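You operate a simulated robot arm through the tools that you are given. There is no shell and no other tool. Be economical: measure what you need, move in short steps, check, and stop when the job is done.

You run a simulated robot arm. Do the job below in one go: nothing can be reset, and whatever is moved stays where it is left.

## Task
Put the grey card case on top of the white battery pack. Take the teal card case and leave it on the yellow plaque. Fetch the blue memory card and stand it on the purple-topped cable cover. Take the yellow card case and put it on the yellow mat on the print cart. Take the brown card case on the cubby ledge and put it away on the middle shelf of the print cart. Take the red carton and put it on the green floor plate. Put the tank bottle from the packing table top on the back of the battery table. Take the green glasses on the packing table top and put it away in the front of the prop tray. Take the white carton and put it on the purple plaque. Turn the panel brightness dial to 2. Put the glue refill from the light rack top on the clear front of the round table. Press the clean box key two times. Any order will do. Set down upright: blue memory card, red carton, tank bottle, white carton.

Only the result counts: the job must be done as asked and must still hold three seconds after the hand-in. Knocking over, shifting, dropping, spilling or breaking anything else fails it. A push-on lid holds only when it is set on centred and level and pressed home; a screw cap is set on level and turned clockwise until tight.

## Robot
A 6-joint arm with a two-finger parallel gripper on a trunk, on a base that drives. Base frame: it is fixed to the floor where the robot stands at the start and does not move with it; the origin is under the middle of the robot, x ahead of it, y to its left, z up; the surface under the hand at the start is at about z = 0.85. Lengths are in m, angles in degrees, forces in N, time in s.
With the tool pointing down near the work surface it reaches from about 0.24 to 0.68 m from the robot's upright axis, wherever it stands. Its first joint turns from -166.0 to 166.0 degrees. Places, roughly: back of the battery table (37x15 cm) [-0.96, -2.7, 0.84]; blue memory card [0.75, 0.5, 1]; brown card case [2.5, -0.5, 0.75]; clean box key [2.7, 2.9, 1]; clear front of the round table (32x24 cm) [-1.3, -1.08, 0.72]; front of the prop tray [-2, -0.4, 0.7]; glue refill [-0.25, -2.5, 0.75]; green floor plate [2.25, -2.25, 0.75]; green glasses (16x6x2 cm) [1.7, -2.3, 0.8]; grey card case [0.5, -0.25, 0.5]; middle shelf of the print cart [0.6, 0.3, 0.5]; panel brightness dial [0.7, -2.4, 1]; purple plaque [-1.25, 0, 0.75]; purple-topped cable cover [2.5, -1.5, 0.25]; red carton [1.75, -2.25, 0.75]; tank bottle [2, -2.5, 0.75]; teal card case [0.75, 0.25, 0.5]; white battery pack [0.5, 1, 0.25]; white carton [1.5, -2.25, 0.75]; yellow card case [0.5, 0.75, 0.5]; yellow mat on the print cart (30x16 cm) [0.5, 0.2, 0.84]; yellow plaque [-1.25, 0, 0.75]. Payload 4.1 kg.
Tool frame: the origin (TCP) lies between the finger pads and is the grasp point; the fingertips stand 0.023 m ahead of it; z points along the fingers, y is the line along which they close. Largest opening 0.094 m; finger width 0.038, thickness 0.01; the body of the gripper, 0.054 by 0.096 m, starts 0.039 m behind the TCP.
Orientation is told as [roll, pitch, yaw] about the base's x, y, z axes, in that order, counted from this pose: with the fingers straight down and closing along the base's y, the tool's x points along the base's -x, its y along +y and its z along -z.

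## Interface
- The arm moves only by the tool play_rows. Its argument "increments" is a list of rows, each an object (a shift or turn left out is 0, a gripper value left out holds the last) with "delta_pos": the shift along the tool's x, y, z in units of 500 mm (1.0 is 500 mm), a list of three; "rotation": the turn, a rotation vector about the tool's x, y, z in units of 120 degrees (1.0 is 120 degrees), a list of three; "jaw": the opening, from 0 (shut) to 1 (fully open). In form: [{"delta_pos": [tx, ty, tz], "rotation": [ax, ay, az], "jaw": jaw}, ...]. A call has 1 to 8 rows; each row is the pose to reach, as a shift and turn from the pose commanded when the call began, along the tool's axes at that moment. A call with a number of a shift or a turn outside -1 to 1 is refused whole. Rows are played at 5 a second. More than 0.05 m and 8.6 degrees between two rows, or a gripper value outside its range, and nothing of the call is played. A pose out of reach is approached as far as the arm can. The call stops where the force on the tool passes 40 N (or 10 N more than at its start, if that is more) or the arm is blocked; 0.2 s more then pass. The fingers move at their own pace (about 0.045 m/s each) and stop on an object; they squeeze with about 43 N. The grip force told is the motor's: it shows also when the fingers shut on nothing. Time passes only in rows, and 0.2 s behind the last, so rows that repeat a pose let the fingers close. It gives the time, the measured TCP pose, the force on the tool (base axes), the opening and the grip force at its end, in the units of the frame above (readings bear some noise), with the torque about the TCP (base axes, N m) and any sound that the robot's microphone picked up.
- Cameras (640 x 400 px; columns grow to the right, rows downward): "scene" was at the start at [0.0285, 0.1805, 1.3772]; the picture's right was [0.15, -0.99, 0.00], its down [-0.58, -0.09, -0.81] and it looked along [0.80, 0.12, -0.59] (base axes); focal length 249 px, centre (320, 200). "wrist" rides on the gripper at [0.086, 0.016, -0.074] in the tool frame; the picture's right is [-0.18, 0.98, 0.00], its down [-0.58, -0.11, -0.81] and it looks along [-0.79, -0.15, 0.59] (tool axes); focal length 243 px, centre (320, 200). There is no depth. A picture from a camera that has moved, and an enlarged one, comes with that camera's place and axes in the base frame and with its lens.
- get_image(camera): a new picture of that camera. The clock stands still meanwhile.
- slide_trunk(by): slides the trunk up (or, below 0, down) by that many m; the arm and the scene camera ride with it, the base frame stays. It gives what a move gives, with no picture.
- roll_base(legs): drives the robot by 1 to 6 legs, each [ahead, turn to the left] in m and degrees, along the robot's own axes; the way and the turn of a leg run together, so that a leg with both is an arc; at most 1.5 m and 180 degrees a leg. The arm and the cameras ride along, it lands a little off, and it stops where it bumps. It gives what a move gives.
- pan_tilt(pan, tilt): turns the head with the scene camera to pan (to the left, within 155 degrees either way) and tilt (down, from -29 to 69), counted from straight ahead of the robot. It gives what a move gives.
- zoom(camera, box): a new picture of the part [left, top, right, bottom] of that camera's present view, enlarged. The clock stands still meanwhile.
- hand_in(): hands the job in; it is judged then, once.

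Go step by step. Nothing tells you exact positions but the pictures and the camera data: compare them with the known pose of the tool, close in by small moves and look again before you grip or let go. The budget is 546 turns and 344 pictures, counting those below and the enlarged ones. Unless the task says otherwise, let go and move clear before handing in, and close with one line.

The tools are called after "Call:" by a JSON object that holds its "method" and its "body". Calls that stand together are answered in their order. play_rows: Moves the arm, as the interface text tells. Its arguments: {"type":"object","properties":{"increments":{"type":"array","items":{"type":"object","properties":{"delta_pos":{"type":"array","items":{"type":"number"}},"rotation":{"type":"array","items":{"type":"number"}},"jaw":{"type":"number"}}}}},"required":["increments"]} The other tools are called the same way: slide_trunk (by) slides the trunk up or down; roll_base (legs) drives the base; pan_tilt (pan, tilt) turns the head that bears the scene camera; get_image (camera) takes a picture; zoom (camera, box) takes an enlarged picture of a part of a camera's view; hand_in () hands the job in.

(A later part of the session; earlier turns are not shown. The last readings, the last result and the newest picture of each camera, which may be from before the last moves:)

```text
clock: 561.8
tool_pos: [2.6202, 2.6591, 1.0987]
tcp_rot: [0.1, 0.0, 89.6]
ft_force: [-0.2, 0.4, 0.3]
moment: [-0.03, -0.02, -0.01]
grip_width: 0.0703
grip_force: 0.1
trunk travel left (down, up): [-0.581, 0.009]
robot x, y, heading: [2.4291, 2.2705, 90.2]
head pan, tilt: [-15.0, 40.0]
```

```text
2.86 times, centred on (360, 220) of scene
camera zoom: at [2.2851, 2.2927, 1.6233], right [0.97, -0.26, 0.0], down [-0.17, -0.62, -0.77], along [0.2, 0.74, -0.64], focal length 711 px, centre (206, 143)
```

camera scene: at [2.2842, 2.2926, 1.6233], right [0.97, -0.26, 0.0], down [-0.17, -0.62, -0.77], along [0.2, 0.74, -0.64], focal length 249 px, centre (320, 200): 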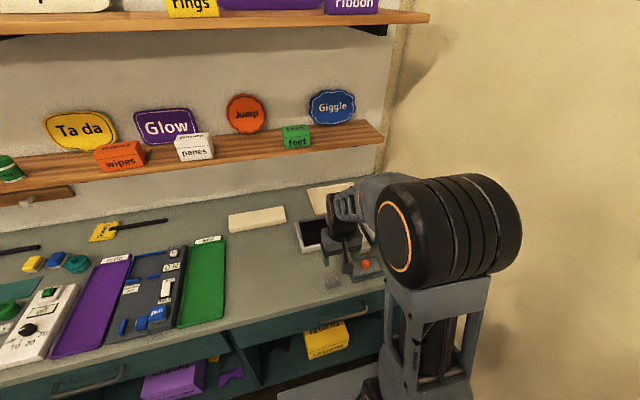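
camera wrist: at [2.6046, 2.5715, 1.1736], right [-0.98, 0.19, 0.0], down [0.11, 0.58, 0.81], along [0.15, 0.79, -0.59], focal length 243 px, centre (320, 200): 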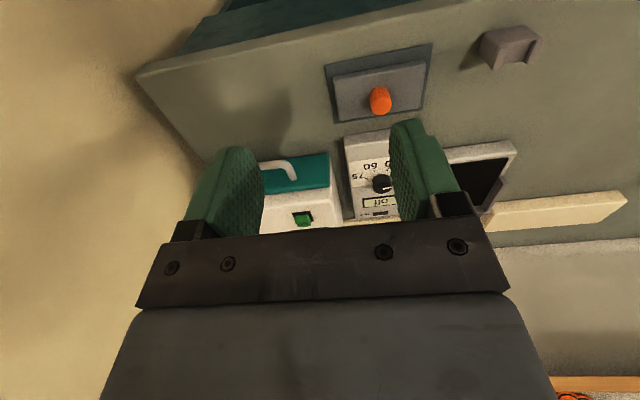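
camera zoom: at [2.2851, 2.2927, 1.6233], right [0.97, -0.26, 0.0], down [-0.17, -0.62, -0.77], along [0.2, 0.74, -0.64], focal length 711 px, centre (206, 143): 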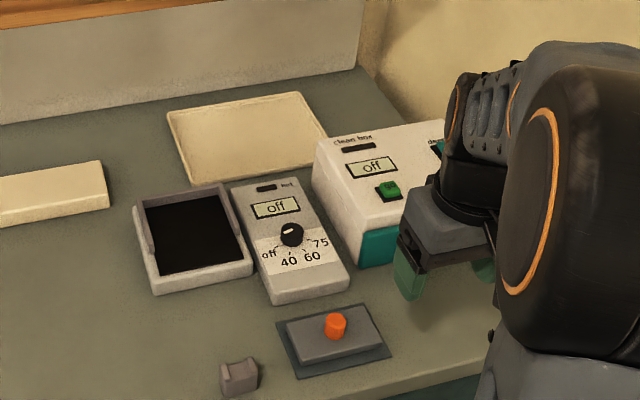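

Green key located at ≈(2.693, 2.884, 0.975). I'll close the fingers and move above it.

Call:
{"method": "roll_base", "body": {"legs": [[0.04, 0]]}}

Call:
{"method": "play_rows", "body": {"increments": [{"delta_pos": [-0.08, -0.03, 0.0], "jaw": 0}, {"delta_pos": [-0.16, -0.07, 0.0]}, {"delta_pos": [-0.24, -0.11, 0.0]}, {"delta_pos": [-0.32, -0.146, 0.02]}, {"delta_pos": [-0.37, -0.146, 0.07]}, {"delta_pos": [-0.37, -0.146, 0.1]}]}}

Call:
{"method": "get_image", "body": {"camera": "wrist"}}

Call:
{"method": "zoom", "body": {"camera": "scene", "box": [330, 140, 450, 240]}}

```text
clock: 562.7
tool_pos: [2.6198, 2.6981, 1.0982]
tcp_rot: [0.1, 0.0, 89.6]
ft_force: [-0.2, -0.5, -0.8]
moment: [0.02, -0.01, 0.01]
grip_width: 0.0705
grip_force: 0.1
trunk travel left (down, up): [-0.581, 0.009]
robot x, y, heading: [2.4265, 2.3078, 90.0]
head pan, tilt: [-15.0, 40.0]
```

```text
clock: 564.1
tool_pos: [2.6947, 2.8825, 1.0486]
tcp_rot: [0.0, 0.0, 89.7]
ft_force: [0.6, 0.9, -0.3]
moment: [0.0, -0.01, 0.03]
grip_width: 0.0
grip_force: 42.2
trunk travel left (down, up): [-0.581, 0.009]
robot x, y, heading: [2.4271, 2.3073, 90.2]
head pan, tilt: [-15.0, 40.0]
```

```text
83 pictures are left
camera wrist: at [2.6787, 2.7968, 1.1231], right [-0.98, 0.19, 0.0], down [0.11, 0.58, 0.81], along [0.15, 0.79, -0.59], focal length 243 px, centre (320, 200)
```

wrist: 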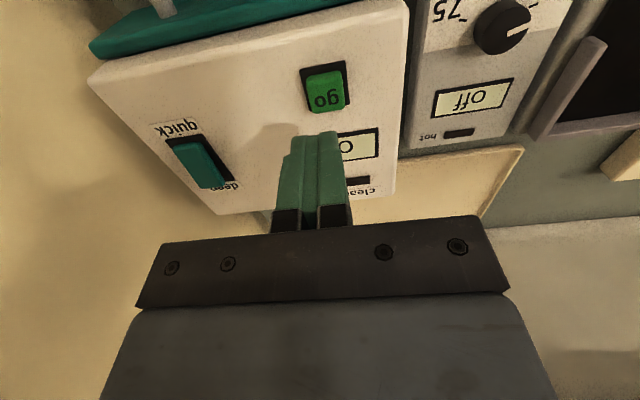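

```text
4.00 times, centred on (390, 190) of scene
camera zoom: at [2.2844, 2.3329, 1.6233], right [0.97, -0.26, 0.0], down [-0.17, -0.62, -0.77], along [0.2, 0.74, -0.64], focal length 996 px, centre (40, 240)
```

zoom: 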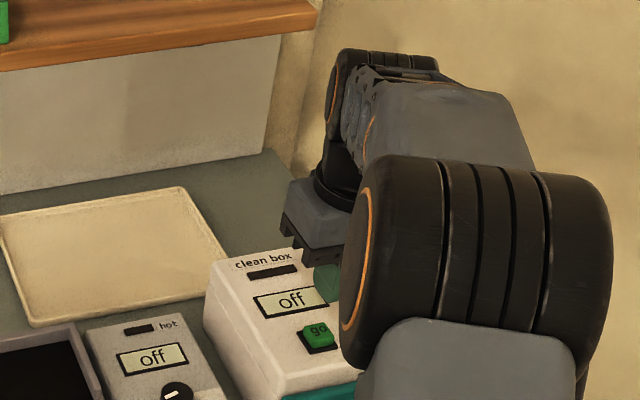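

The key is marked "go" and lies right below the fingertips. Descending to press.

Call:
{"method": "play_rows", "body": {"increments": [{"delta_pos": [0, 0.005, 0.05]}, {"delta_pos": [0, 0.005, 0.088]}]}}

Call:
{"method": "play_rows", "body": {"increments": [{"delta_pos": [0, 0, 0.005]}, {"delta_pos": [0, 0, 0.01]}, {"delta_pos": [0, 0, 0.015]}]}}

Call:
{"method": "zoom", "body": {"camera": "wrist", "box": [220, 40, 420, 200]}}

```text
clock: 564.7
tool_pos: [2.6915, 2.8825, 1.0044]
tcp_rot: [0.1, -0.1, 89.7]
ft_force: [0.4, 1.2, 2.2]
moment: [-0.01, -0.07, -0.01]
grip_width: 0.0
grip_force: 42.3
trunk travel left (down, up): [-0.581, 0.009]
robot x, y, heading: [2.4237, 2.3089, 89.9]
head pan, tilt: [-15.0, 40.0]
heard: click
```

```text
clock: 565.5
tool_pos: [2.6914, 2.8806, 0.9998]
tcp_rot: [-0.2, -0.4, 89.6]
ft_force: [1.7, 0.9, 20.6]
moment: [-0.13, -0.04, 0.04]
grip_width: 0.0001
grip_force: 42.5
trunk travel left (down, up): [-0.581, 0.009]
robot x, y, heading: [2.4268, 2.307, 89.7]
head pan, tilt: [-15.0, 40.0]
```

```text
2.50 times, centred on (320, 120) of wrist
camera zoom: at [2.6759, 2.7957, 1.0745], right [-0.98, 0.19, 0.0], down [0.11, 0.58, 0.81], along [0.16, 0.79, -0.59], focal length 606 px, centre (320, 400)
```

zoom: 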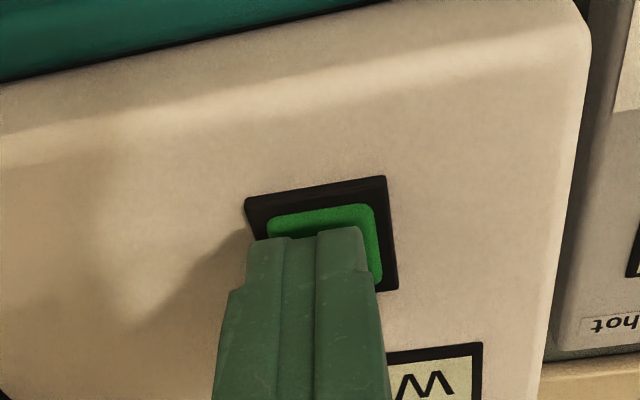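

One click heard and the display changed. I'll lift off fully and press a second time.

Call:
{"method": "play_rows", "body": {"increments": [{"delta_pos": [0, 0, -0.04]}, {"delta_pos": [0, 0, -0.06]}, {"delta_pos": [0, 0, -0.06]}]}}

Call:
{"method": "zoom", "body": {"camera": "wrist", "box": [220, 0, 460, 200]}}

```text
clock: 566.3
tool_pos: [2.69, 2.8824, 1.0273]
tcp_rot: [0.1, 0.0, 89.6]
ft_force: [0.0, 0.1, 0.6]
moment: [0.02, -0.01, 0.04]
grip_width: 0.0001
grip_force: 42.2
trunk travel left (down, up): [-0.581, 0.009]
robot x, y, heading: [2.4233, 2.3093, 90.1]
head pan, tilt: [-15.0, 40.0]
```

```text
2.00 times, centred on (340, 100) of wrist
camera zoom: at [2.6752, 2.7965, 1.1023], right [-0.98, 0.19, 0.0], down [0.11, 0.58, 0.81], along [0.15, 0.79, -0.59], focal length 485 px, centre (280, 400)
```

zoom: 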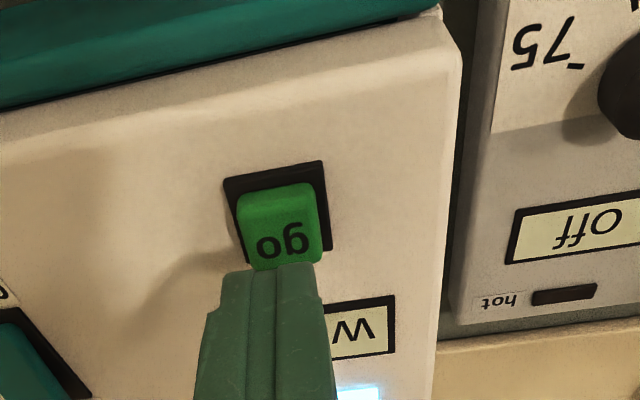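

Call:
{"method": "play_rows", "body": {"increments": [{"delta_pos": [0, 0, 0.025]}, {"delta_pos": [0, 0, 0.047]}]}}

```text
clock: 566.9
tool_pos: [2.6909, 2.8827, 1.0039]
tcp_rot: [0.0, -0.1, 89.6]
ft_force: [0.2, 0.7, 2.7]
moment: [-0.01, -0.04, -0.01]
grip_width: 0.0001
grip_force: 42.7
trunk travel left (down, up): [-0.581, 0.009]
robot x, y, heading: [2.4249, 2.3132, 90.0]
head pan, tilt: [-15.0, 40.0]
heard: click
```

Second click heard. Lifting off and checking the display.

Call:
{"method": "play_rows", "body": {"increments": [{"delta_pos": [0, 0, -0.06]}, {"delta_pos": [0, 0, -0.14]}, {"delta_pos": [0.08, 0, -0.18]}, {"delta_pos": [0.17, 0.03, -0.18]}, {"delta_pos": [0.26, 0.06, -0.18]}, {"delta_pos": [0.35, 0.09, -0.18]}]}}

Call:
{"method": "zoom", "body": {"camera": "scene", "box": [310, 140, 450, 250]}}

```text
clock: 568.3
tool_pos: [2.6452, 2.7065, 1.0927]
tcp_rot: [-0.1, -0.1, 89.6]
ft_force: [-0.4, -0.2, -0.6]
moment: [0.03, -0.01, -0.04]
grip_width: 0.0
grip_force: 42.1
trunk travel left (down, up): [-0.581, 0.009]
robot x, y, heading: [2.4262, 2.3051, 89.8]
head pan, tilt: [-15.0, 40.0]
```

```text
3.64 times, centred on (380, 195) of scene
camera zoom: at [2.2841, 2.3319, 1.6232], right [0.97, -0.26, 0.0], down [-0.17, -0.62, -0.77], along [0.2, 0.74, -0.64], focal length 905 px, centre (102, 218)
```

zoom: 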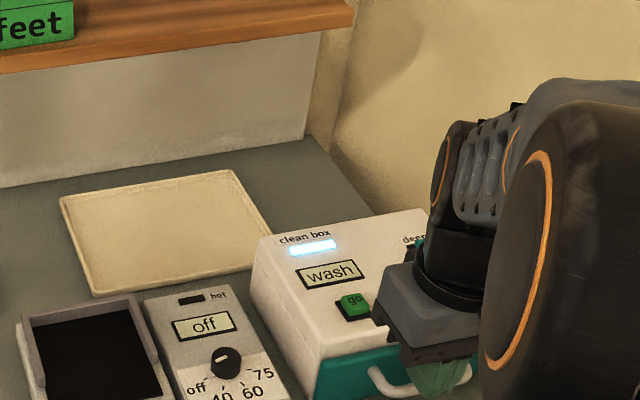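

The clean box shows "wash" after two clicks. Next the brown card case on the cubby ledge at ≈(2.6, -0.57); driving south.

Call:
{"method": "roll_base", "body": {"legs": [[-0.12, 0], [0, 142], [1.25, 0], [0, 36], [1.4, 0]]}}

Call:
{"method": "pan_tilt", "body": {"pan": 60, "tilt": 30}}

Call:
{"method": "get_image", "body": {"camera": "scene"}}

```text
clock: 589.7
tool_pos: [1.4509, -0.6313, 1.0942]
tcp_rot: [0.0, 0.0, -90.6]
ft_force: [0.0, 0.3, 0.5]
moment: [0.04, -0.02, 0.01]
grip_width: 0.0
grip_force: 42.1
trunk travel left (down, up): [-0.581, 0.009]
robot x, y, heading: [1.6704, -0.2296, -90.2]
head pan, tilt: [-15.0, 40.0]
```

```text
clock: 591.1
tool_pos: [1.4509, -0.6309, 1.0926]
tcp_rot: [0.0, -0.1, -90.5]
ft_force: [0.8, -0.2, 0.0]
moment: [0.01, 0.05, -0.01]
grip_width: 0.0001
grip_force: 42.4
trunk travel left (down, up): [-0.581, 0.009]
robot x, y, heading: [1.6666, -0.2312, -90.2]
head pan, tilt: [60.0, 30.0]
```

```text
78 pictures are left
camera scene: at [1.9151, -0.217, 1.6386], right [-0.5, -0.86, 0.0], down [-0.43, 0.25, -0.87], along [0.75, -0.44, -0.5], focal length 249 px, centre (320, 200)
```

scene: 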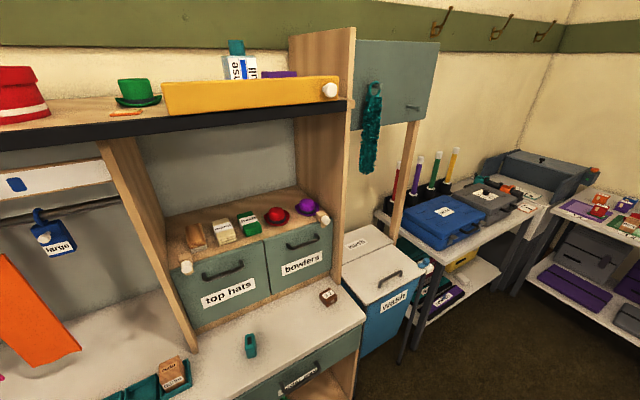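

Brown case at ≈(2.48, -0.58). I'll face it squarely.

Call:
{"method": "roll_base", "body": {"legs": [[0.25, 0], [0, 90], [0.22, 0]]}}

Call:
{"method": "play_rows", "body": {"increments": [{"delta_pos": [0, 0.07, 0], "rotation": [0, -0.0625, 0], "jaw": 0.78}, {"delta_pos": [0, 0.14, 0], "rotation": [0, -0.125, 0]}, {"delta_pos": [0, 0.2, 0], "rotation": [0, -0.1875, 0]}, {"delta_pos": [0, 0.2, 0], "rotation": [0, -0.25, 0]}]}}

Call:
{"method": "pan_tilt", "body": {"pan": 0, "tilt": 45}}

Call:
{"method": "get_image", "body": {"camera": "scene"}}

Call:
{"method": "get_image", "body": {"camera": "wrist"}}

```text
clock: 598.1
tool_pos: [2.289, -0.6948, 1.0925]
tcp_rot: [0.1, 0.0, 0.3]
ft_force: [0.6, 0.6, 0.4]
moment: [-0.01, -0.03, 0.03]
grip_width: 0.0
grip_force: 42.3
trunk travel left (down, up): [-0.581, 0.009]
robot x, y, heading: [1.885, -0.4824, 0.6]
head pan, tilt: [60.0, 30.0]
```

```text
clock: 599.1
tool_pos: [2.2878, -0.5946, 1.0934]
tcp_rot: [-0.1, -30.1, 0.2]
ft_force: [0.1, 0.6, -0.3]
moment: [0.05, 0.0, 0.02]
grip_width: 0.0734
grip_force: 0.0
trunk travel left (down, up): [-0.581, 0.009]
robot x, y, heading: [1.8899, -0.4816, 1.0]
head pan, tilt: [60.0, 30.0]
```

```text
clock: 600.4
tool_pos: [2.2873, -0.5943, 1.0937]
tcp_rot: [0.0, -30.0, 0.2]
ft_force: [-1.1, -0.3, 0.1]
moment: [0.01, 0.0, 0.02]
grip_width: 0.0734
grip_force: 0.1
trunk travel left (down, up): [-0.581, 0.009]
robot x, y, heading: [1.8846, -0.4805, 0.6]
head pan, tilt: [0.0, 45.0]
```

```text
77 pictures are left
camera scene: at [1.9081, -0.3131, 1.616], right [0.01, -1.0, 0.0], down [-0.71, -0.01, -0.71], along [0.71, 0.01, -0.71], focal length 249 px, centre (320, 200)
```

scene: 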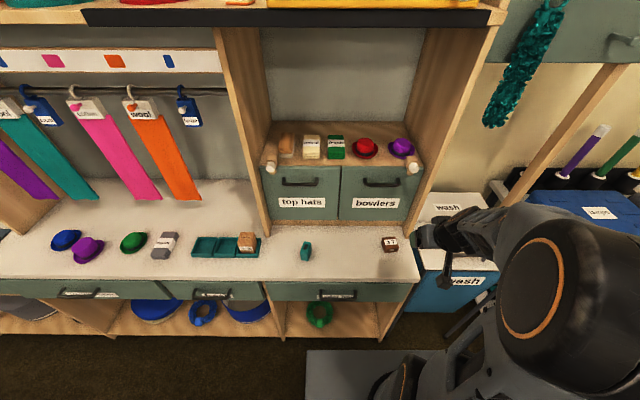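

```text
76 pictures are left
camera wrist: at [2.1762, -0.5784, 1.1152], right [0.16, 0.98, 0.09], down [0.1, -0.11, 0.99], along [0.98, -0.14, -0.12], focal length 243 px, centre (320, 200)
```

wrist: 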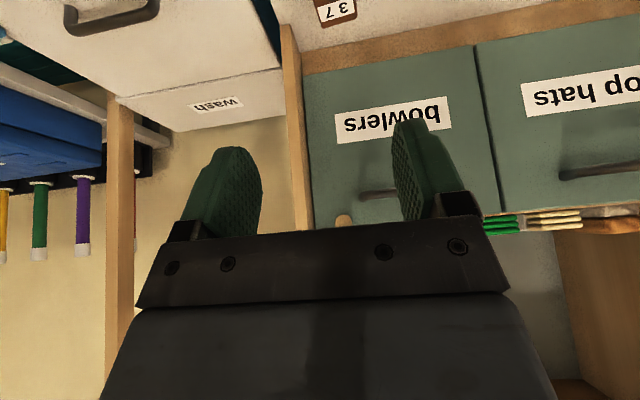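

Call:
{"method": "zoom", "body": {"camera": "scene", "box": [350, 210, 430, 270]}}

Call:
{"method": "slide_trunk", "body": {"by": -0.12}}

Call:
{"method": "zoom", "body": {"camera": "scene", "box": [350, 180, 430, 240]}}

```text
6.67 times, centred on (390, 240) of scene
camera zoom: at [1.9081, -0.3131, 1.616], right [0.01, -1.0, 0.0], down [-0.71, -0.01, -0.71], along [0.71, 0.01, -0.71], focal length 1660 px, centre (-147, -67)
```

zoom: 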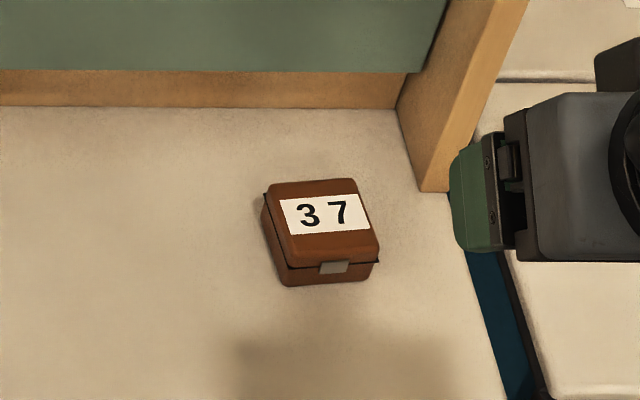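

```text
clock: 601.9
tool_pos: [2.2869, -0.5949, 0.9732]
tcp_rot: [0.0, -30.0, 0.2]
ft_force: [0.2, -0.2, 0.1]
moment: [0.0, 0.01, -0.03]
grip_width: 0.0734
grip_force: 0.0
trunk travel left (down, up): [-0.461, 0.129]
robot x, y, heading: [1.8855, -0.4782, 0.6]
head pan, tilt: [0.0, 45.0]
```

```text
6.67 times, centred on (390, 210) of scene
camera zoom: at [1.9081, -0.3132, 1.496], right [0.01, -1.0, 0.0], down [-0.71, -0.01, -0.71], along [0.71, 0.01, -0.71], focal length 1660 px, centre (-147, 133)
```

zoom: 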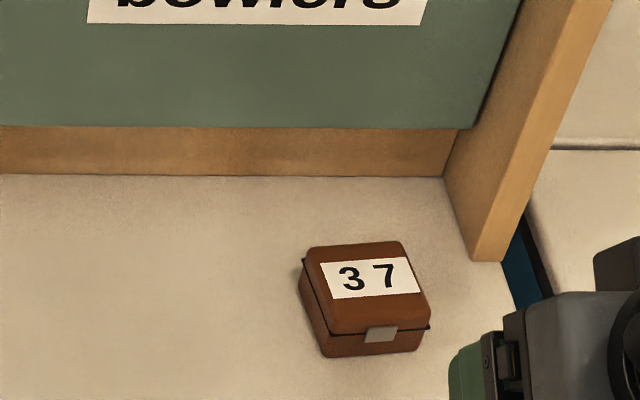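

Brown case "37" centre ≈ (2.471, -0.575), ledge ≈0.797. Moving in with the 30° tilt.

Call:
{"method": "play_rows", "body": {"increments": [{"delta_pos": [-0.037, 0.008, 0.067]}, {"delta_pos": [-0.074, 0.016, 0.133]}, {"delta_pos": [-0.11, 0.024, 0.2]}, {"delta_pos": [-0.147, 0.032, 0.267]}, {"delta_pos": [-0.184, 0.04, 0.333]}]}}

Call:
{"method": "get_image", "body": {"camera": "wrist"}}

```text
clock: 603.1
tool_pos: [2.4508, -0.5728, 0.8744]
tcp_rot: [0.0, -30.1, 0.2]
ft_force: [0.4, 0.3, 0.1]
moment: [0.02, 0.02, 0.02]
grip_width: 0.0732
grip_force: 0.0
trunk travel left (down, up): [-0.461, 0.129]
robot x, y, heading: [1.8879, -0.4809, 0.6]
head pan, tilt: [0.0, 45.0]
```

```text
73 pictures are left
camera wrist: at [2.3403, -0.5573, 0.8964], right [0.16, 0.98, 0.09], down [0.1, -0.11, 0.99], along [0.98, -0.15, -0.12], focal length 243 px, centre (320, 200)
```

wrist: 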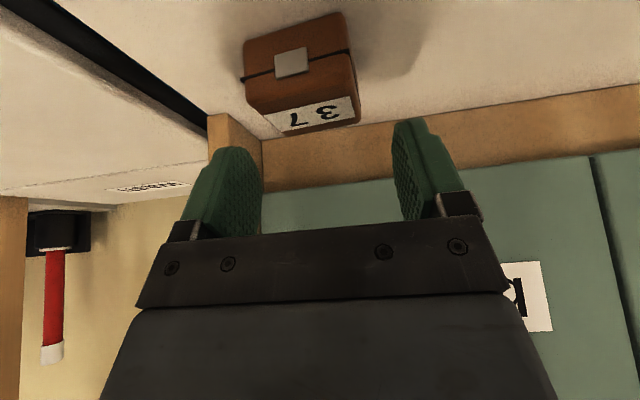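

Call:
{"method": "play_rows", "body": {"increments": [{"delta_pos": [0.004, -0.012, 0.045]}, {"delta_pos": [0.009, -0.012, 0.084]}, {"delta_pos": [0.009, -0.012, 0.084], "jaw": 0}, {"delta_pos": [0.009, -0.012, 0.084], "jaw": 0}, {"delta_pos": [0.009, -0.012, 0.084], "jaw": 0}]}}

Call:
{"method": "play_rows", "body": {"increments": [{"delta_pos": [-0.045, 0, -0.078]}, {"delta_pos": [-0.09, 0, -0.156]}, {"delta_pos": [-0.025, 0, -0.194]}, {"delta_pos": [0.04, 0, -0.232]}, {"delta_pos": [0.105, 0, -0.27]}, {"delta_pos": [0.17, 0, -0.308]}]}}

Call:
{"method": "get_image", "body": {"camera": "wrist"}}

```text
clock: 604.3
tool_pos: [2.4676, -0.5796, 0.835]
tcp_rot: [0.0, -29.9, 0.2]
ft_force: [1.0, 0.0, 0.3]
moment: [0.01, 0.0, 0.03]
grip_width: 0.0508
grip_force: 42.5
trunk travel left (down, up): [-0.461, 0.129]
robot x, y, heading: [1.8848, -0.4812, 0.6]
head pan, tilt: [0.0, 45.0]
```

```text
clock: 605.7
tool_pos: [2.3155, -0.5805, 0.9281]
tcp_rot: [0.0, -30.0, 0.1]
ft_force: [0.3, 0.6, -0.7]
moment: [-0.05, 0.01, -0.03]
grip_width: 0.0512
grip_force: 42.8
trunk travel left (down, up): [-0.461, 0.129]
robot x, y, heading: [1.8849, -0.479, 0.7]
head pan, tilt: [0.0, 45.0]
```

```text
72 pictures are left
camera wrist: at [2.2051, -0.5641, 0.9492], right [0.16, 0.98, 0.09], down [0.1, -0.11, 0.99], along [0.98, -0.15, -0.12], focal length 243 px, centre (320, 200)
```

wrist: 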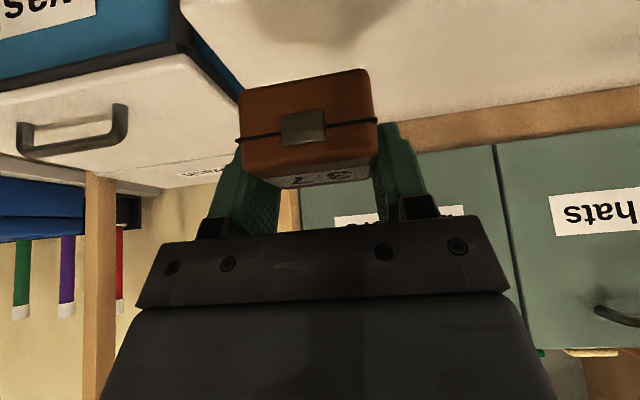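

Brown case held. Driving around the cart's south end (clear of the stool) to its front.

Call:
{"method": "slide_trunk", "body": {"by": 0.12}}

Call:
{"method": "roll_base", "body": {"legs": [[-0.25, 0], [0, -116], [0.75, 0], [0, -70.5], [1.3, 0]]}}

```text
clock: 607.2
tool_pos: [2.3177, -0.5799, 1.0462]
tcp_rot: [-0.1, -30.0, 0.3]
ft_force: [1.0, 0.2, -0.5]
moment: [-0.03, 0.0, -0.04]
grip_width: 0.0509
grip_force: 43.0
trunk travel left (down, up): [-0.581, 0.009]
robot x, y, heading: [1.8878, -0.4831, 0.5]
head pan, tilt: [0.0, 45.0]
```

```text
clock: 626.7
tool_pos: [-0.3839, -0.8696, 1.0485]
tcp_rot: [0.0, -30.0, 173.2]
ft_force: [-0.6, 0.5, -0.4]
moment: [0.03, 0.02, -0.01]
grip_width: 0.051
grip_force: 42.8
trunk travel left (down, up): [-0.581, 0.009]
robot x, y, heading: [0.0318, -1.0233, 173.4]
head pan, tilt: [0.0, 45.0]
```

Call:
{"method": "roll_base", "body": {"legs": [[0, -82], [1.03, 0], [0, -91.2]]}}

Call:
{"method": "pan_tilt", "body": {"pan": 10, "tilt": 55}}

Call:
{"method": "get_image", "body": {"camera": "scene"}}

```text
clock: 639.4
tool_pos: [0.4436, -0.0887, 1.048]
tcp_rot: [0.0, -29.9, -0.4]
ft_force: [0.6, 0.5, 0.3]
moment: [-0.01, 0.02, -0.02]
grip_width: 0.0512
grip_force: 43.1
trunk travel left (down, up): [-0.581, 0.009]
robot x, y, heading: [0.017, 0.0123, -0.1]
head pan, tilt: [0.0, 45.0]
```

```text
clock: 640.1
tool_pos: [0.4449, -0.087, 1.0481]
tcp_rot: [-0.1, -29.9, -0.4]
ft_force: [0.7, -0.3, -0.5]
moment: [0.01, 0.0, 0.02]
grip_width: 0.0511
grip_force: 43.4
trunk travel left (down, up): [-0.581, 0.009]
robot x, y, heading: [0.0162, 0.0139, 0.3]
head pan, tilt: [10.0, 55.0]
```

```text
71 pictures are left
camera scene: at [0.028, 0.1956, 1.6026], right [0.17, -0.98, 0.0], down [-0.81, -0.14, -0.57], along [0.57, 0.1, -0.82], focal length 249 px, centre (320, 200)
```

scene: 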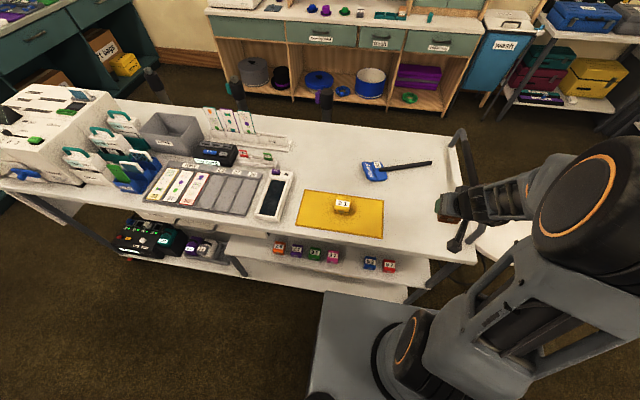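

Robot is in front of the cart. I'll pull the tool back and up, then lower the trunk in front of the shelf.

Call:
{"method": "play_rows", "body": {"increments": [{"delta_pos": [0.032, -0.023, -0.07]}, {"delta_pos": [0.064, -0.046, -0.14]}, {"delta_pos": [0.096, -0.069, -0.21]}, {"delta_pos": [0.127, -0.092, -0.281]}]}}

Call:
{"method": "slide_trunk", "body": {"by": -0.4}}

Call:
{"method": "slide_trunk", "body": {"by": -0.17}}

Call:
{"method": "get_image", "body": {"camera": "scene"}}

Call:
{"method": "get_image", "body": {"camera": "wrist"}}

```text
clock: 641.1
tool_pos: [0.3178, -0.1329, 1.1366]
tcp_rot: [-0.1, -30.2, -0.4]
ft_force: [-0.8, -0.1, -0.3]
moment: [0.02, 0.01, 0.0]
grip_width: 0.0511
grip_force: 42.6
trunk travel left (down, up): [-0.581, 0.009]
robot x, y, heading: [0.0175, 0.0131, 0.1]
head pan, tilt: [10.0, 55.0]
```

```text
clock: 645.0
tool_pos: [0.3192, -0.1341, 0.738]
tcp_rot: [0.0, -30.0, -0.3]
ft_force: [0.5, 0.4, -0.4]
moment: [0.01, 0.03, 0.01]
grip_width: 0.0507
grip_force: 42.7
trunk travel left (down, up): [-0.181, 0.409]
robot x, y, heading: [0.0158, 0.0189, -0.1]
head pan, tilt: [10.0, 55.0]
```

```text
clock: 646.9
tool_pos: [0.3198, -0.1327, 0.5671]
tcp_rot: [0.0, -30.0, -0.4]
ft_force: [-0.2, -0.5, -0.2]
moment: [-0.03, 0.01, -0.01]
grip_width: 0.0509
grip_force: 43.1
trunk travel left (down, up): [-0.011, 0.579]
robot x, y, heading: [0.0134, 0.0173, 0.0]
head pan, tilt: [10.0, 55.0]
```

```text
70 pictures are left
camera scene: at [0.0279, 0.1957, 1.0326], right [0.17, -0.98, 0.0], down [-0.81, -0.14, -0.57], along [0.56, 0.1, -0.82], focal length 249 px, centre (320, 200)
```

scene: 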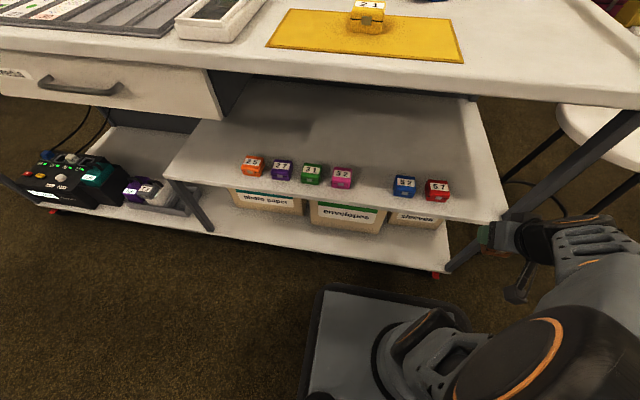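

```text
69 pictures are left
camera wrist: at [0.2079, -0.1161, 0.5898], right [0.17, 0.98, 0.09], down [0.1, -0.11, 0.99], along [0.98, -0.15, -0.12], focal length 243 px, centre (320, 200)
```

wrist: 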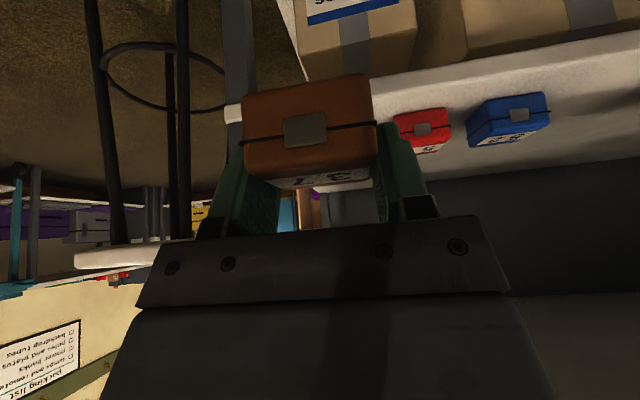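

Call:
{"method": "play_rows", "body": {"increments": [{"delta_pos": [-0.068, -0.003, 0.052]}, {"delta_pos": [-0.136, -0.006, 0.104]}, {"delta_pos": [-0.204, -0.009, 0.156]}, {"delta_pos": [-0.272, -0.01, 0.208]}]}}

Call:
{"method": "zoom", "body": {"camera": "scene", "box": [360, 120, 560, 270]}}

Call:
{"method": "get_image", "body": {"camera": "wrist"}}

```text
clock: 647.9
tool_pos: [0.489, -0.1387, 0.5442]
tcp_rot: [0.0, -30.0, -0.4]
ft_force: [-0.7, -0.7, 0.0]
moment: [0.01, 0.02, 0.03]
grip_width: 0.0511
grip_force: 43.2
trunk travel left (down, up): [-0.011, 0.579]
robot x, y, heading: [0.0169, 0.0192, 0.0]
head pan, tilt: [10.0, 55.0]
```

```text
2.67 times, centred on (460, 195) of scene
camera zoom: at [0.0276, 0.1957, 1.0326], right [0.17, -0.98, 0.0], down [-0.81, -0.14, -0.57], along [0.56, 0.1, -0.82], focal length 664 px, centre (-53, 213)
```

zoom: 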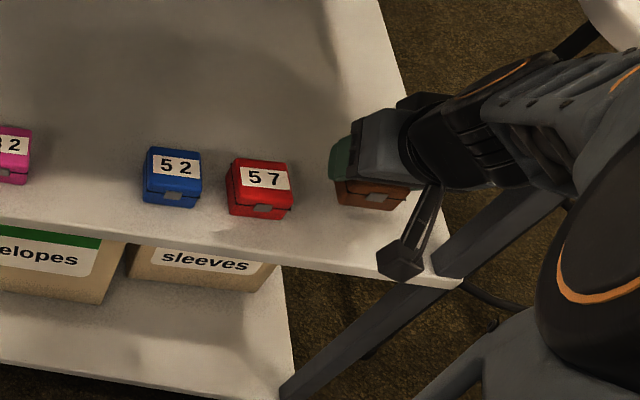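

```text
67 pictures are left
camera wrist: at [0.378, -0.122, 0.5665], right [0.17, 0.98, 0.09], down [0.1, -0.11, 0.99], along [0.98, -0.15, -0.12], focal length 243 px, centre (320, 200)
```

wrist: 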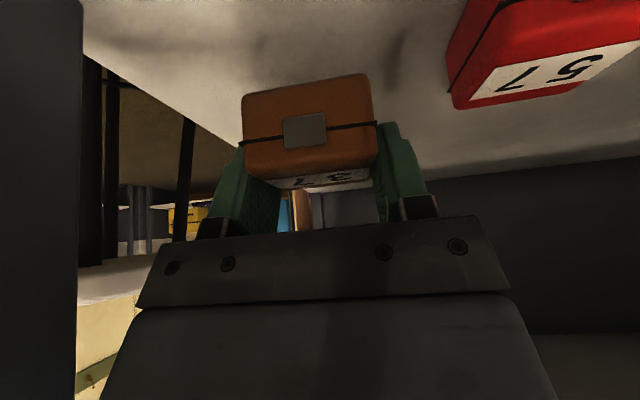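

Call:
{"method": "play_rows", "body": {"increments": [{"delta_pos": [0.015, 0, 0.026]}, {"delta_pos": [0.028, 0, 0.0485]}, {"delta_pos": [0.032, 0, 0.0555]}, {"delta_pos": [0.036, 0, 0.0625]}]}}

```text
clock: 648.9
tool_pos: [0.4899, -0.1394, 0.5142]
tcp_rot: [-0.2, -30.6, -0.4]
ft_force: [-3.2, 3.1, 36.1]
moment: [0.1, 0.09, 0.0]
grip_width: 0.0512
grip_force: 43.1
trunk travel left (down, up): [-0.011, 0.579]
robot x, y, heading: [0.0133, 0.0175, -0.2]
head pan, tilt: [10.0, 55.0]
```

Contact with the shelf; releasing and withdrawing.

Call:
{"method": "play_rows", "body": {"increments": [{"delta_pos": [-0.005, 0, -0.008]}, {"delta_pos": [-0.005, 0, -0.008], "jaw": 0.68}, {"delta_pos": [-0.005, 0, -0.008], "jaw": 0.74}, {"delta_pos": [-0.005, 0, -0.008], "jaw": 0.74}, {"delta_pos": [-0.005, 0, -0.07]}, {"delta_pos": [-0.005, 0, -0.15]}, {"delta_pos": [0.04, 0, -0.23]}, {"delta_pos": [0.09, 0, -0.31]}]}}

Call:
{"method": "zoom", "body": {"camera": "scene", "box": [360, 120, 560, 270]}}

Call:
{"method": "get_image", "body": {"camera": "wrist"}}

```text
clock: 650.7
tool_pos: [0.3716, -0.1382, 0.6199]
tcp_rot: [0.1, -29.9, -0.4]
ft_force: [0.0, -0.2, -0.4]
moment: [0.02, 0.02, -0.03]
grip_width: 0.0696
grip_force: 0.1
trunk travel left (down, up): [-0.011, 0.579]
robot x, y, heading: [0.0144, 0.0193, -0.0]
head pan, tilt: [10.0, 55.0]
```

```text
2.67 times, centred on (460, 195) of scene
camera zoom: at [0.0282, 0.1955, 1.0326], right [0.17, -0.98, 0.0], down [-0.81, -0.14, -0.57], along [0.56, 0.1, -0.82], focal length 664 px, centre (-53, 213)
```

zoom: 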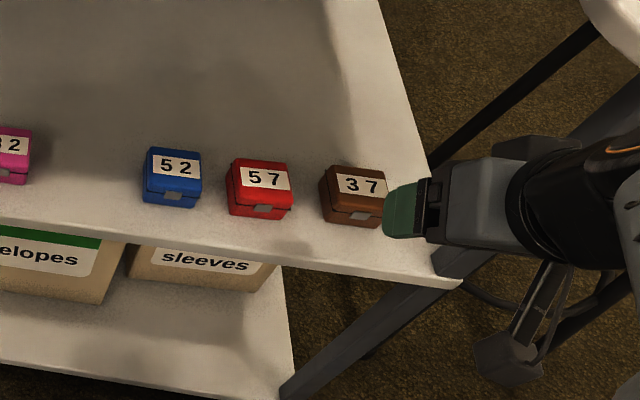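

```text
65 pictures are left
camera wrist: at [0.2601, -0.121, 0.6427], right [0.17, 0.98, 0.09], down [0.1, -0.11, 0.99], along [0.98, -0.15, -0.12], focal length 243 px, centre (320, 200)
```

wrist: 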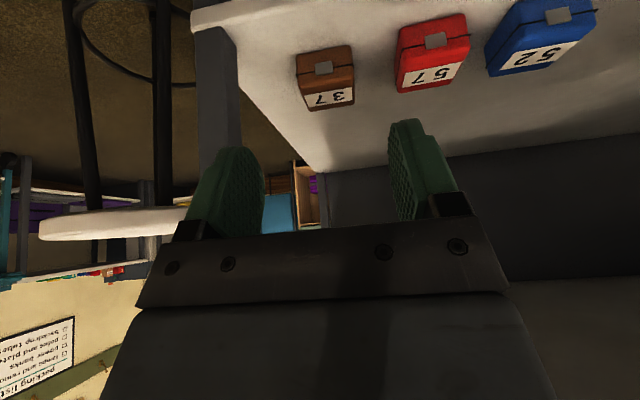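

Brown case is on the middle shelf. Last item: the green glasses. I'll back out, raise the trunk and drive to the packing table.

Call:
{"method": "play_rows", "body": {"increments": [{"delta_pos": [0.07, 0, -0.04]}, {"delta_pos": [0.12, 0, -0.07]}]}}

Call:
{"method": "slide_trunk", "body": {"by": 0.4}}

Call:
{"method": "slide_trunk", "body": {"by": 0.11}}

Call:
{"method": "roll_base", "body": {"legs": [[0, -90], [0.98, 0], [0, 70], [0.85, 0], [0.84, 0], [0, -70]]}}

Call:
{"method": "play_rows", "body": {"increments": [{"rotation": [0, 0.0625, 0]}, {"rotation": [0, 0.125, 0]}, {"rotation": [0, 0.1875, 0]}, {"rotation": [0, 0.25, 0]}]}}

```text
clock: 651.3
tool_pos: [0.3025, -0.1372, 0.6205]
tcp_rot: [0.0, -30.0, -0.3]
ft_force: [-0.4, -0.2, 0.0]
moment: [0.0, 0.0, -0.03]
grip_width: 0.0694
grip_force: 0.0
trunk travel left (down, up): [-0.011, 0.579]
robot x, y, heading: [0.0172, 0.0133, -0.2]
head pan, tilt: [10.0, 55.0]
```

```text
clock: 655.1
tool_pos: [0.3027, -0.1375, 1.0209]
tcp_rot: [0.0, -30.0, -0.4]
ft_force: [0.2, -0.1, 0.1]
moment: [-0.01, 0.05, 0.02]
grip_width: 0.0694
grip_force: 0.1
trunk travel left (down, up): [-0.411, 0.179]
robot x, y, heading: [0.0112, 0.0115, -0.2]
head pan, tilt: [10.0, 55.0]
```

```text
clock: 656.5
tool_pos: [0.3014, -0.1375, 1.1309]
tcp_rot: [0.1, -30.0, -0.4]
ft_force: [0.8, -0.8, -0.2]
moment: [0.0, -0.02, 0.01]
grip_width: 0.0698
grip_force: 0.1
trunk travel left (down, up): [-0.521, 0.069]
robot x, y, heading: [0.0134, 0.0193, -0.0]
head pan, tilt: [10.0, 55.0]
```

```text
clock: 679.7
tool_pos: [1.4259, -1.8473, 1.1301]
tcp_rot: [-0.1, -30.0, -90.7]
ft_force: [-0.8, -0.1, -0.1]
moment: [-0.02, 0.03, 0.0]
grip_width: 0.0695
grip_force: 0.1
trunk travel left (down, up): [-0.521, 0.069]
robot x, y, heading: [1.5832, -1.5606, -90.1]
head pan, tilt: [10.0, 55.0]
```

```text
clock: 680.7
tool_pos: [1.4255, -1.8469, 1.1319]
tcp_rot: [0.0, 0.1, -90.7]
ft_force: [-0.3, 0.5, 0.1]
moment: [-0.02, 0.01, 0.05]
grip_width: 0.0698
grip_force: 0.1
trunk travel left (down, up): [-0.521, 0.069]
robot x, y, heading: [1.5779, -1.5609, -90.5]
head pan, tilt: [10.0, 55.0]
```

Call:
{"method": "roll_base", "body": {"legs": [[0.13, 0]]}}

Call:
{"method": "play_rows", "body": {"increments": [{"delta_pos": [-0.04, 0.066, 0], "rotation": [0, 0, 0.068]}, {"delta_pos": [-0.08, 0.133, 0], "rotation": [0, 0, 0.136]}, {"delta_pos": [-0.125, 0.2, 0], "rotation": [0, 0, 0.204]}, {"delta_pos": [-0.167, 0.267, 0], "rotation": [0, 0, 0.272]}, {"delta_pos": [-0.21, 0.334, 0], "rotation": [0, 0, 0.34]}, {"delta_pos": [-0.25, 0.4, 0], "rotation": [0, 0, 0.408]}, {"delta_pos": [-0.29, 0.467, 0], "rotation": [0, 0, 0.476]}, {"delta_pos": [-0.334, 0.534, 0], "rotation": [0, 0, 0.544]}]}}

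Call:
{"method": "play_rows", "body": {"increments": [{"rotation": [0, 0, 0.068], "delta_pos": [0, 0, 0.05]}, {"rotation": [0, 0, 0.136], "delta_pos": [0, 0, 0.1]}, {"rotation": [0, 0, 0.2], "delta_pos": [0, 0, 0.15]}]}}

Call:
{"method": "get_image", "body": {"camera": "wrist"}}

Call:
{"method": "get_image", "body": {"camera": "scene"}}

```text
clock: 682.0
tool_pos: [1.4266, -1.9776, 1.1304]
tcp_rot: [-0.1, 0.0, -90.6]
ft_force: [0.6, -0.6, 0.2]
moment: [0.03, -0.01, 0.0]
grip_width: 0.0696
grip_force: 0.1
trunk travel left (down, up): [-0.521, 0.069]
robot x, y, heading: [1.5824, -1.6922, -90.3]
head pan, tilt: [10.0, 55.0]
```

```text
clock: 683.8
tool_pos: [1.6919, -2.147, 1.1298]
tcp_rot: [-0.2, 0.0, -156.1]
ft_force: [-0.9, -0.1, 0.0]
moment: [-0.02, -0.01, 0.0]
grip_width: 0.0696
grip_force: 0.1
trunk travel left (down, up): [-0.521, 0.069]
robot x, y, heading: [1.5804, -1.6904, -90.0]
head pan, tilt: [10.0, 55.0]
```

```text
clock: 684.6
tool_pos: [1.6922, -2.1462, 1.0566]
tcp_rot: [0.0, 0.1, 180.0]
ft_force: [0.4, 0.8, 0.4]
moment: [-0.01, 0.01, -0.02]
grip_width: 0.0697
grip_force: 0.0
trunk travel left (down, up): [-0.521, 0.069]
robot x, y, heading: [1.5796, -1.6922, -90.1]
head pan, tilt: [10.0, 55.0]
```

```text
64 pictures are left
camera wrist: at [1.7784, -2.163, 1.1315], right [-0.18, -0.98, 0.0], down [-0.58, 0.11, 0.81], along [-0.79, 0.15, -0.59], focal length 243 px, centre (320, 200)
```

wrist: 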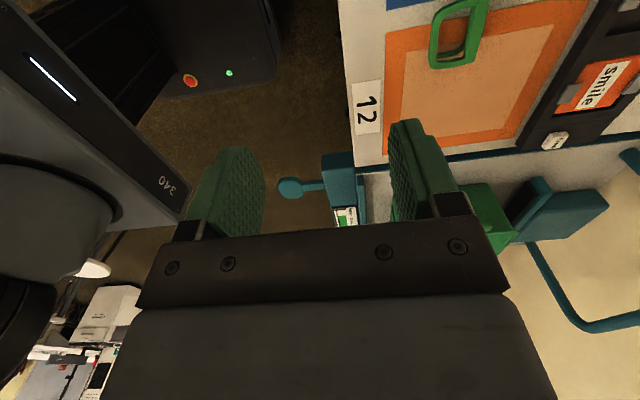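

```text
63 pictures are left
camera scene: at [1.7613, -1.701, 1.5426], right [-0.99, -0.17, 0.0], down [-0.14, 0.81, -0.57], along [0.1, -0.57, -0.82], focal length 249 px, centre (320, 200)
```

scene: 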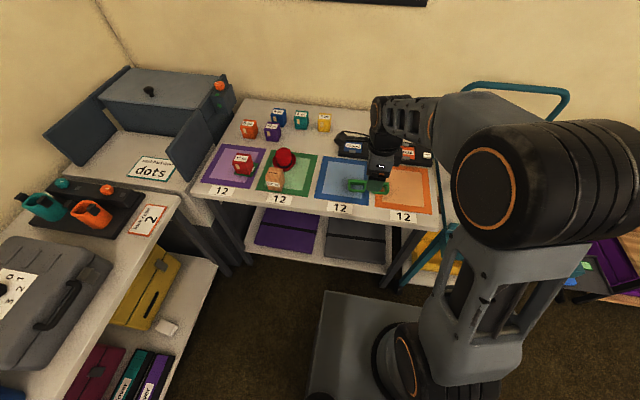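

Call:
{"method": "zoom", "body": {"camera": "scene", "box": [310, 150, 430, 220]}}

```text
5.33 times, centred on (370, 185) of scene
camera zoom: at [1.7613, -1.701, 1.5426], right [-0.99, -0.17, 0.0], down [-0.14, 0.81, -0.57], along [0.1, -0.57, -0.82], focal length 1328 px, centre (53, 280)
```

zoom: 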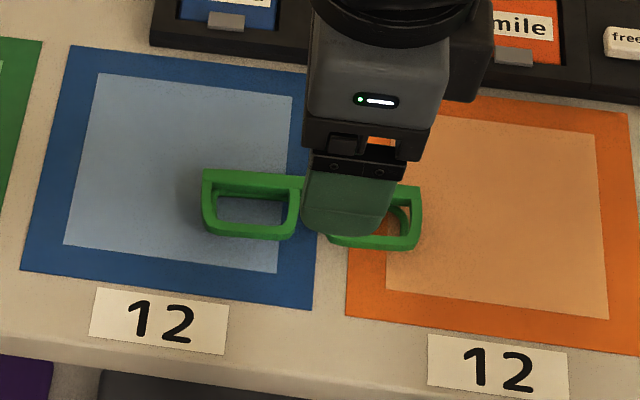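

I'll grip across the depth of the glasses just east of the bridge, at ≈(1.703, -2.299).

Call:
{"method": "play_rows", "body": {"increments": [{"delta_pos": [0.01, 0.08, 0.03], "rotation": [0, 0, -0.025]}, {"delta_pos": [0.022, 0.16, 0.06], "rotation": [0, 0, -0.05]}, {"delta_pos": [0.022, 0.24, 0.09], "rotation": [0, 0, -0.05]}, {"delta_pos": [0.022, 0.306, 0.15], "rotation": [0, 0, -0.05]}, {"delta_pos": [0.022, 0.306, 0.24], "rotation": [0, 0, -0.05]}, {"delta_pos": [0.022, 0.306, 0.33], "rotation": [0, 0, -0.05]}, {"delta_pos": [0.022, 0.306, 0.39], "rotation": [0, 0, -0.05]}]}}

Call:
{"method": "get_image", "body": {"camera": "wrist"}}

Call:
{"method": "zoom", "body": {"camera": "scene", "box": [310, 150, 430, 220]}}

```text
clock: 686.2
tool_pos: [1.7031, -2.2999, 0.8608]
tcp_rot: [0.0, 0.0, -173.8]
ft_force: [0.3, -0.2, 0.2]
moment: [0.01, 0.0, 0.0]
grip_width: 0.0695
grip_force: 0.1
trunk travel left (down, up): [-0.521, 0.069]
robot x, y, heading: [1.5769, -1.6895, -90.0]
head pan, tilt: [10.0, 55.0]
```

```text
61 pictures are left
camera wrist: at [1.7913, -2.3074, 0.9359], right [-0.08, -1.0, 0.0], down [-0.59, 0.05, 0.81], along [-0.8, 0.06, -0.59], focal length 243 px, centre (320, 200)
```

wrist: 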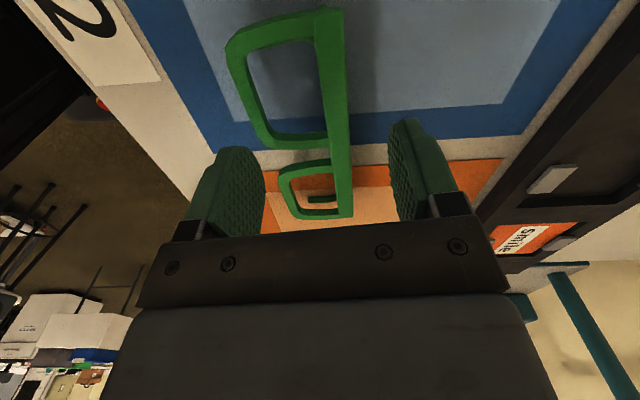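

```text
5.33 times, centred on (370, 185) of scene
camera zoom: at [1.7614, -1.7014, 1.5426], right [-0.99, -0.17, 0.0], down [-0.14, 0.81, -0.57], along [0.1, -0.57, -0.82], focal length 1328 px, centre (53, 280)
```

zoom: 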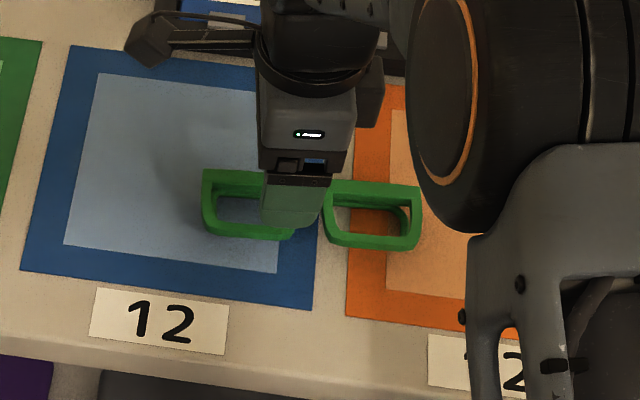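

Call:
{"method": "play_rows", "body": {"increments": [{"delta_pos": [0, -0.008, 0.04]}, {"delta_pos": [0, -0.008, 0.074]}, {"delta_pos": [0, -0.008, 0.074], "jaw": 0.2}, {"delta_pos": [0, -0.008, 0.074], "jaw": 0}, {"delta_pos": [0, -0.008, 0.074], "jaw": 0}]}}

Call:
{"method": "play_rows", "body": {"increments": [{"delta_pos": [0, 0, -0.08]}, {"delta_pos": [0, 0, -0.17]}, {"delta_pos": [0, 0, -0.26]}, {"delta_pos": [0, 0, -0.35]}]}}

Call:
{"method": "get_image", "body": {"camera": "wrist"}}

Call:
{"method": "get_image", "body": {"camera": "scene"}}

```text
clock: 687.4
tool_pos: [1.7019, -2.2956, 0.8242]
tcp_rot: [0.0, 0.0, -173.9]
ft_force: [0.3, 2.3, 5.3]
moment: [0.23, 0.0, 0.0]
grip_width: 0.0531
grip_force: 43.1
trunk travel left (down, up): [-0.521, 0.069]
robot x, y, heading: [1.5786, -1.6921, -90.4]
head pan, tilt: [10.0, 55.0]
```

```text
clock: 688.4
tool_pos: [1.7025, -2.2947, 1.0]
tcp_rot: [-0.1, 0.0, -173.9]
ft_force: [-0.2, 0.5, -0.4]
moment: [-0.01, 0.03, -0.01]
grip_width: 0.0532
grip_force: 43.4
trunk travel left (down, up): [-0.521, 0.069]
robot x, y, heading: [1.5818, -1.6922, -90.3]
head pan, tilt: [10.0, 55.0]
```

```text
59 pictures are left
camera wrist: at [1.792, -2.3024, 1.0749], right [-0.08, -1.0, 0.0], down [-0.59, 0.05, 0.81], along [-0.8, 0.06, -0.59], focal length 243 px, centre (320, 200)
```

wrist: 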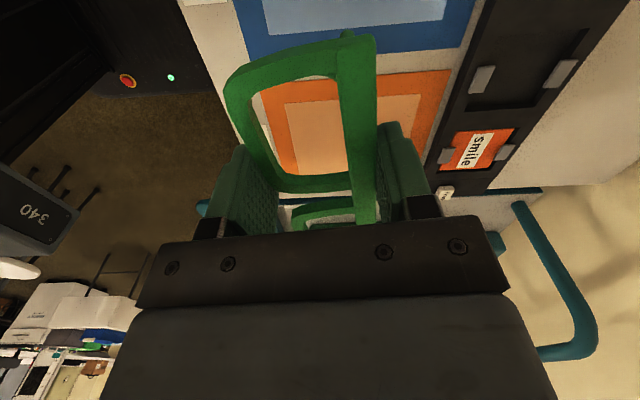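

```text
58 pictures are left
camera scene: at [1.7612, -1.7007, 1.5425], right [-0.99, -0.17, 0.0], down [-0.14, 0.81, -0.57], along [0.1, -0.57, -0.82], focal length 249 px, centre (320, 200)
```

scene: 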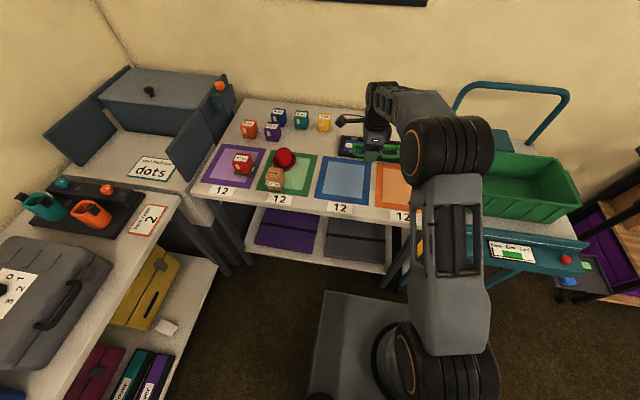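

Green glasses held. I'll retract and drive west, then approach the prop tray from the south.

Call:
{"method": "play_rows", "body": {"increments": [{"delta_pos": [0.008, -0.08, -0.02]}, {"delta_pos": [0.016, -0.16, -0.04]}, {"delta_pos": [0.024, -0.24, -0.06]}, {"delta_pos": [0.032, -0.32, -0.08]}, {"delta_pos": [0.042, -0.4, -0.1]}]}}

Call:
{"method": "roll_base", "body": {"legs": [[-0.08, 0], [0, -90], [1.2, 0], [1.2, 0], [0.9, 0]]}}

Call:
{"method": "pan_tilt", "body": {"pan": -40, "tilt": 35}}

Call:
{"method": "get_image", "body": {"camera": "scene"}}

```text
clock: 689.6
tool_pos: [1.7013, -2.0931, 1.0499]
tcp_rot: [0.1, 0.1, -173.9]
ft_force: [-1.0, -1.2, -0.7]
moment: [0.04, 0.02, 0.0]
grip_width: 0.0529
grip_force: 43.2
trunk travel left (down, up): [-0.521, 0.069]
robot x, y, heading: [1.5824, -1.688, -89.9]
head pan, tilt: [10.0, 55.0]
```

```text
clock: 710.2
tool_pos: [-2.1232, -1.7274, 1.0481]
tcp_rot: [0.0, -0.1, 96.3]
ft_force: [0.2, -0.3, -0.4]
moment: [-0.04, -0.01, 0.02]
grip_width: 0.053
grip_force: 43.1
trunk travel left (down, up): [-0.521, 0.069]
robot x, y, heading: [-1.7193, -1.6082, 179.7]
head pan, tilt: [10.0, 55.0]
```

```text
clock: 711.3
tool_pos: [-2.1219, -1.7279, 1.0492]
tcp_rot: [0.0, 0.0, 96.2]
ft_force: [-0.5, 0.2, -0.5]
moment: [0.02, 0.02, 0.03]
grip_width: 0.0528
grip_force: 43.3
trunk travel left (down, up): [-0.521, 0.069]
robot x, y, heading: [-1.7162, -1.6059, 179.9]
head pan, tilt: [-40.0, 35.0]
```

```text
57 pictures are left
camera scene: at [-1.725, -1.7145, 1.5708], right [0.64, 0.77, 0.0], down [0.44, -0.37, -0.82], along [-0.63, 0.53, -0.57], focal length 249 px, centre (320, 200)
```

scene: 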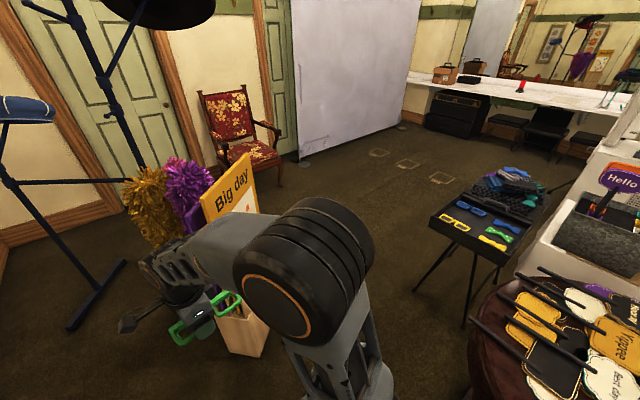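

Call:
{"method": "zoom", "body": {"camera": "scene", "box": [410, 150, 570, 290]}}

```text
2.86 times, centred on (490, 220) of scene
camera zoom: at [-1.725, -1.7145, 1.5708], right [0.64, 0.77, 0.0], down [0.44, -0.37, -0.82], along [-0.63, 0.53, -0.57], focal length 711 px, centre (-166, 143)
```

zoom: 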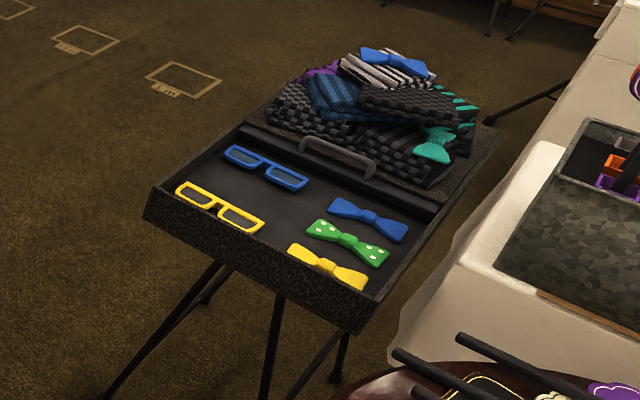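

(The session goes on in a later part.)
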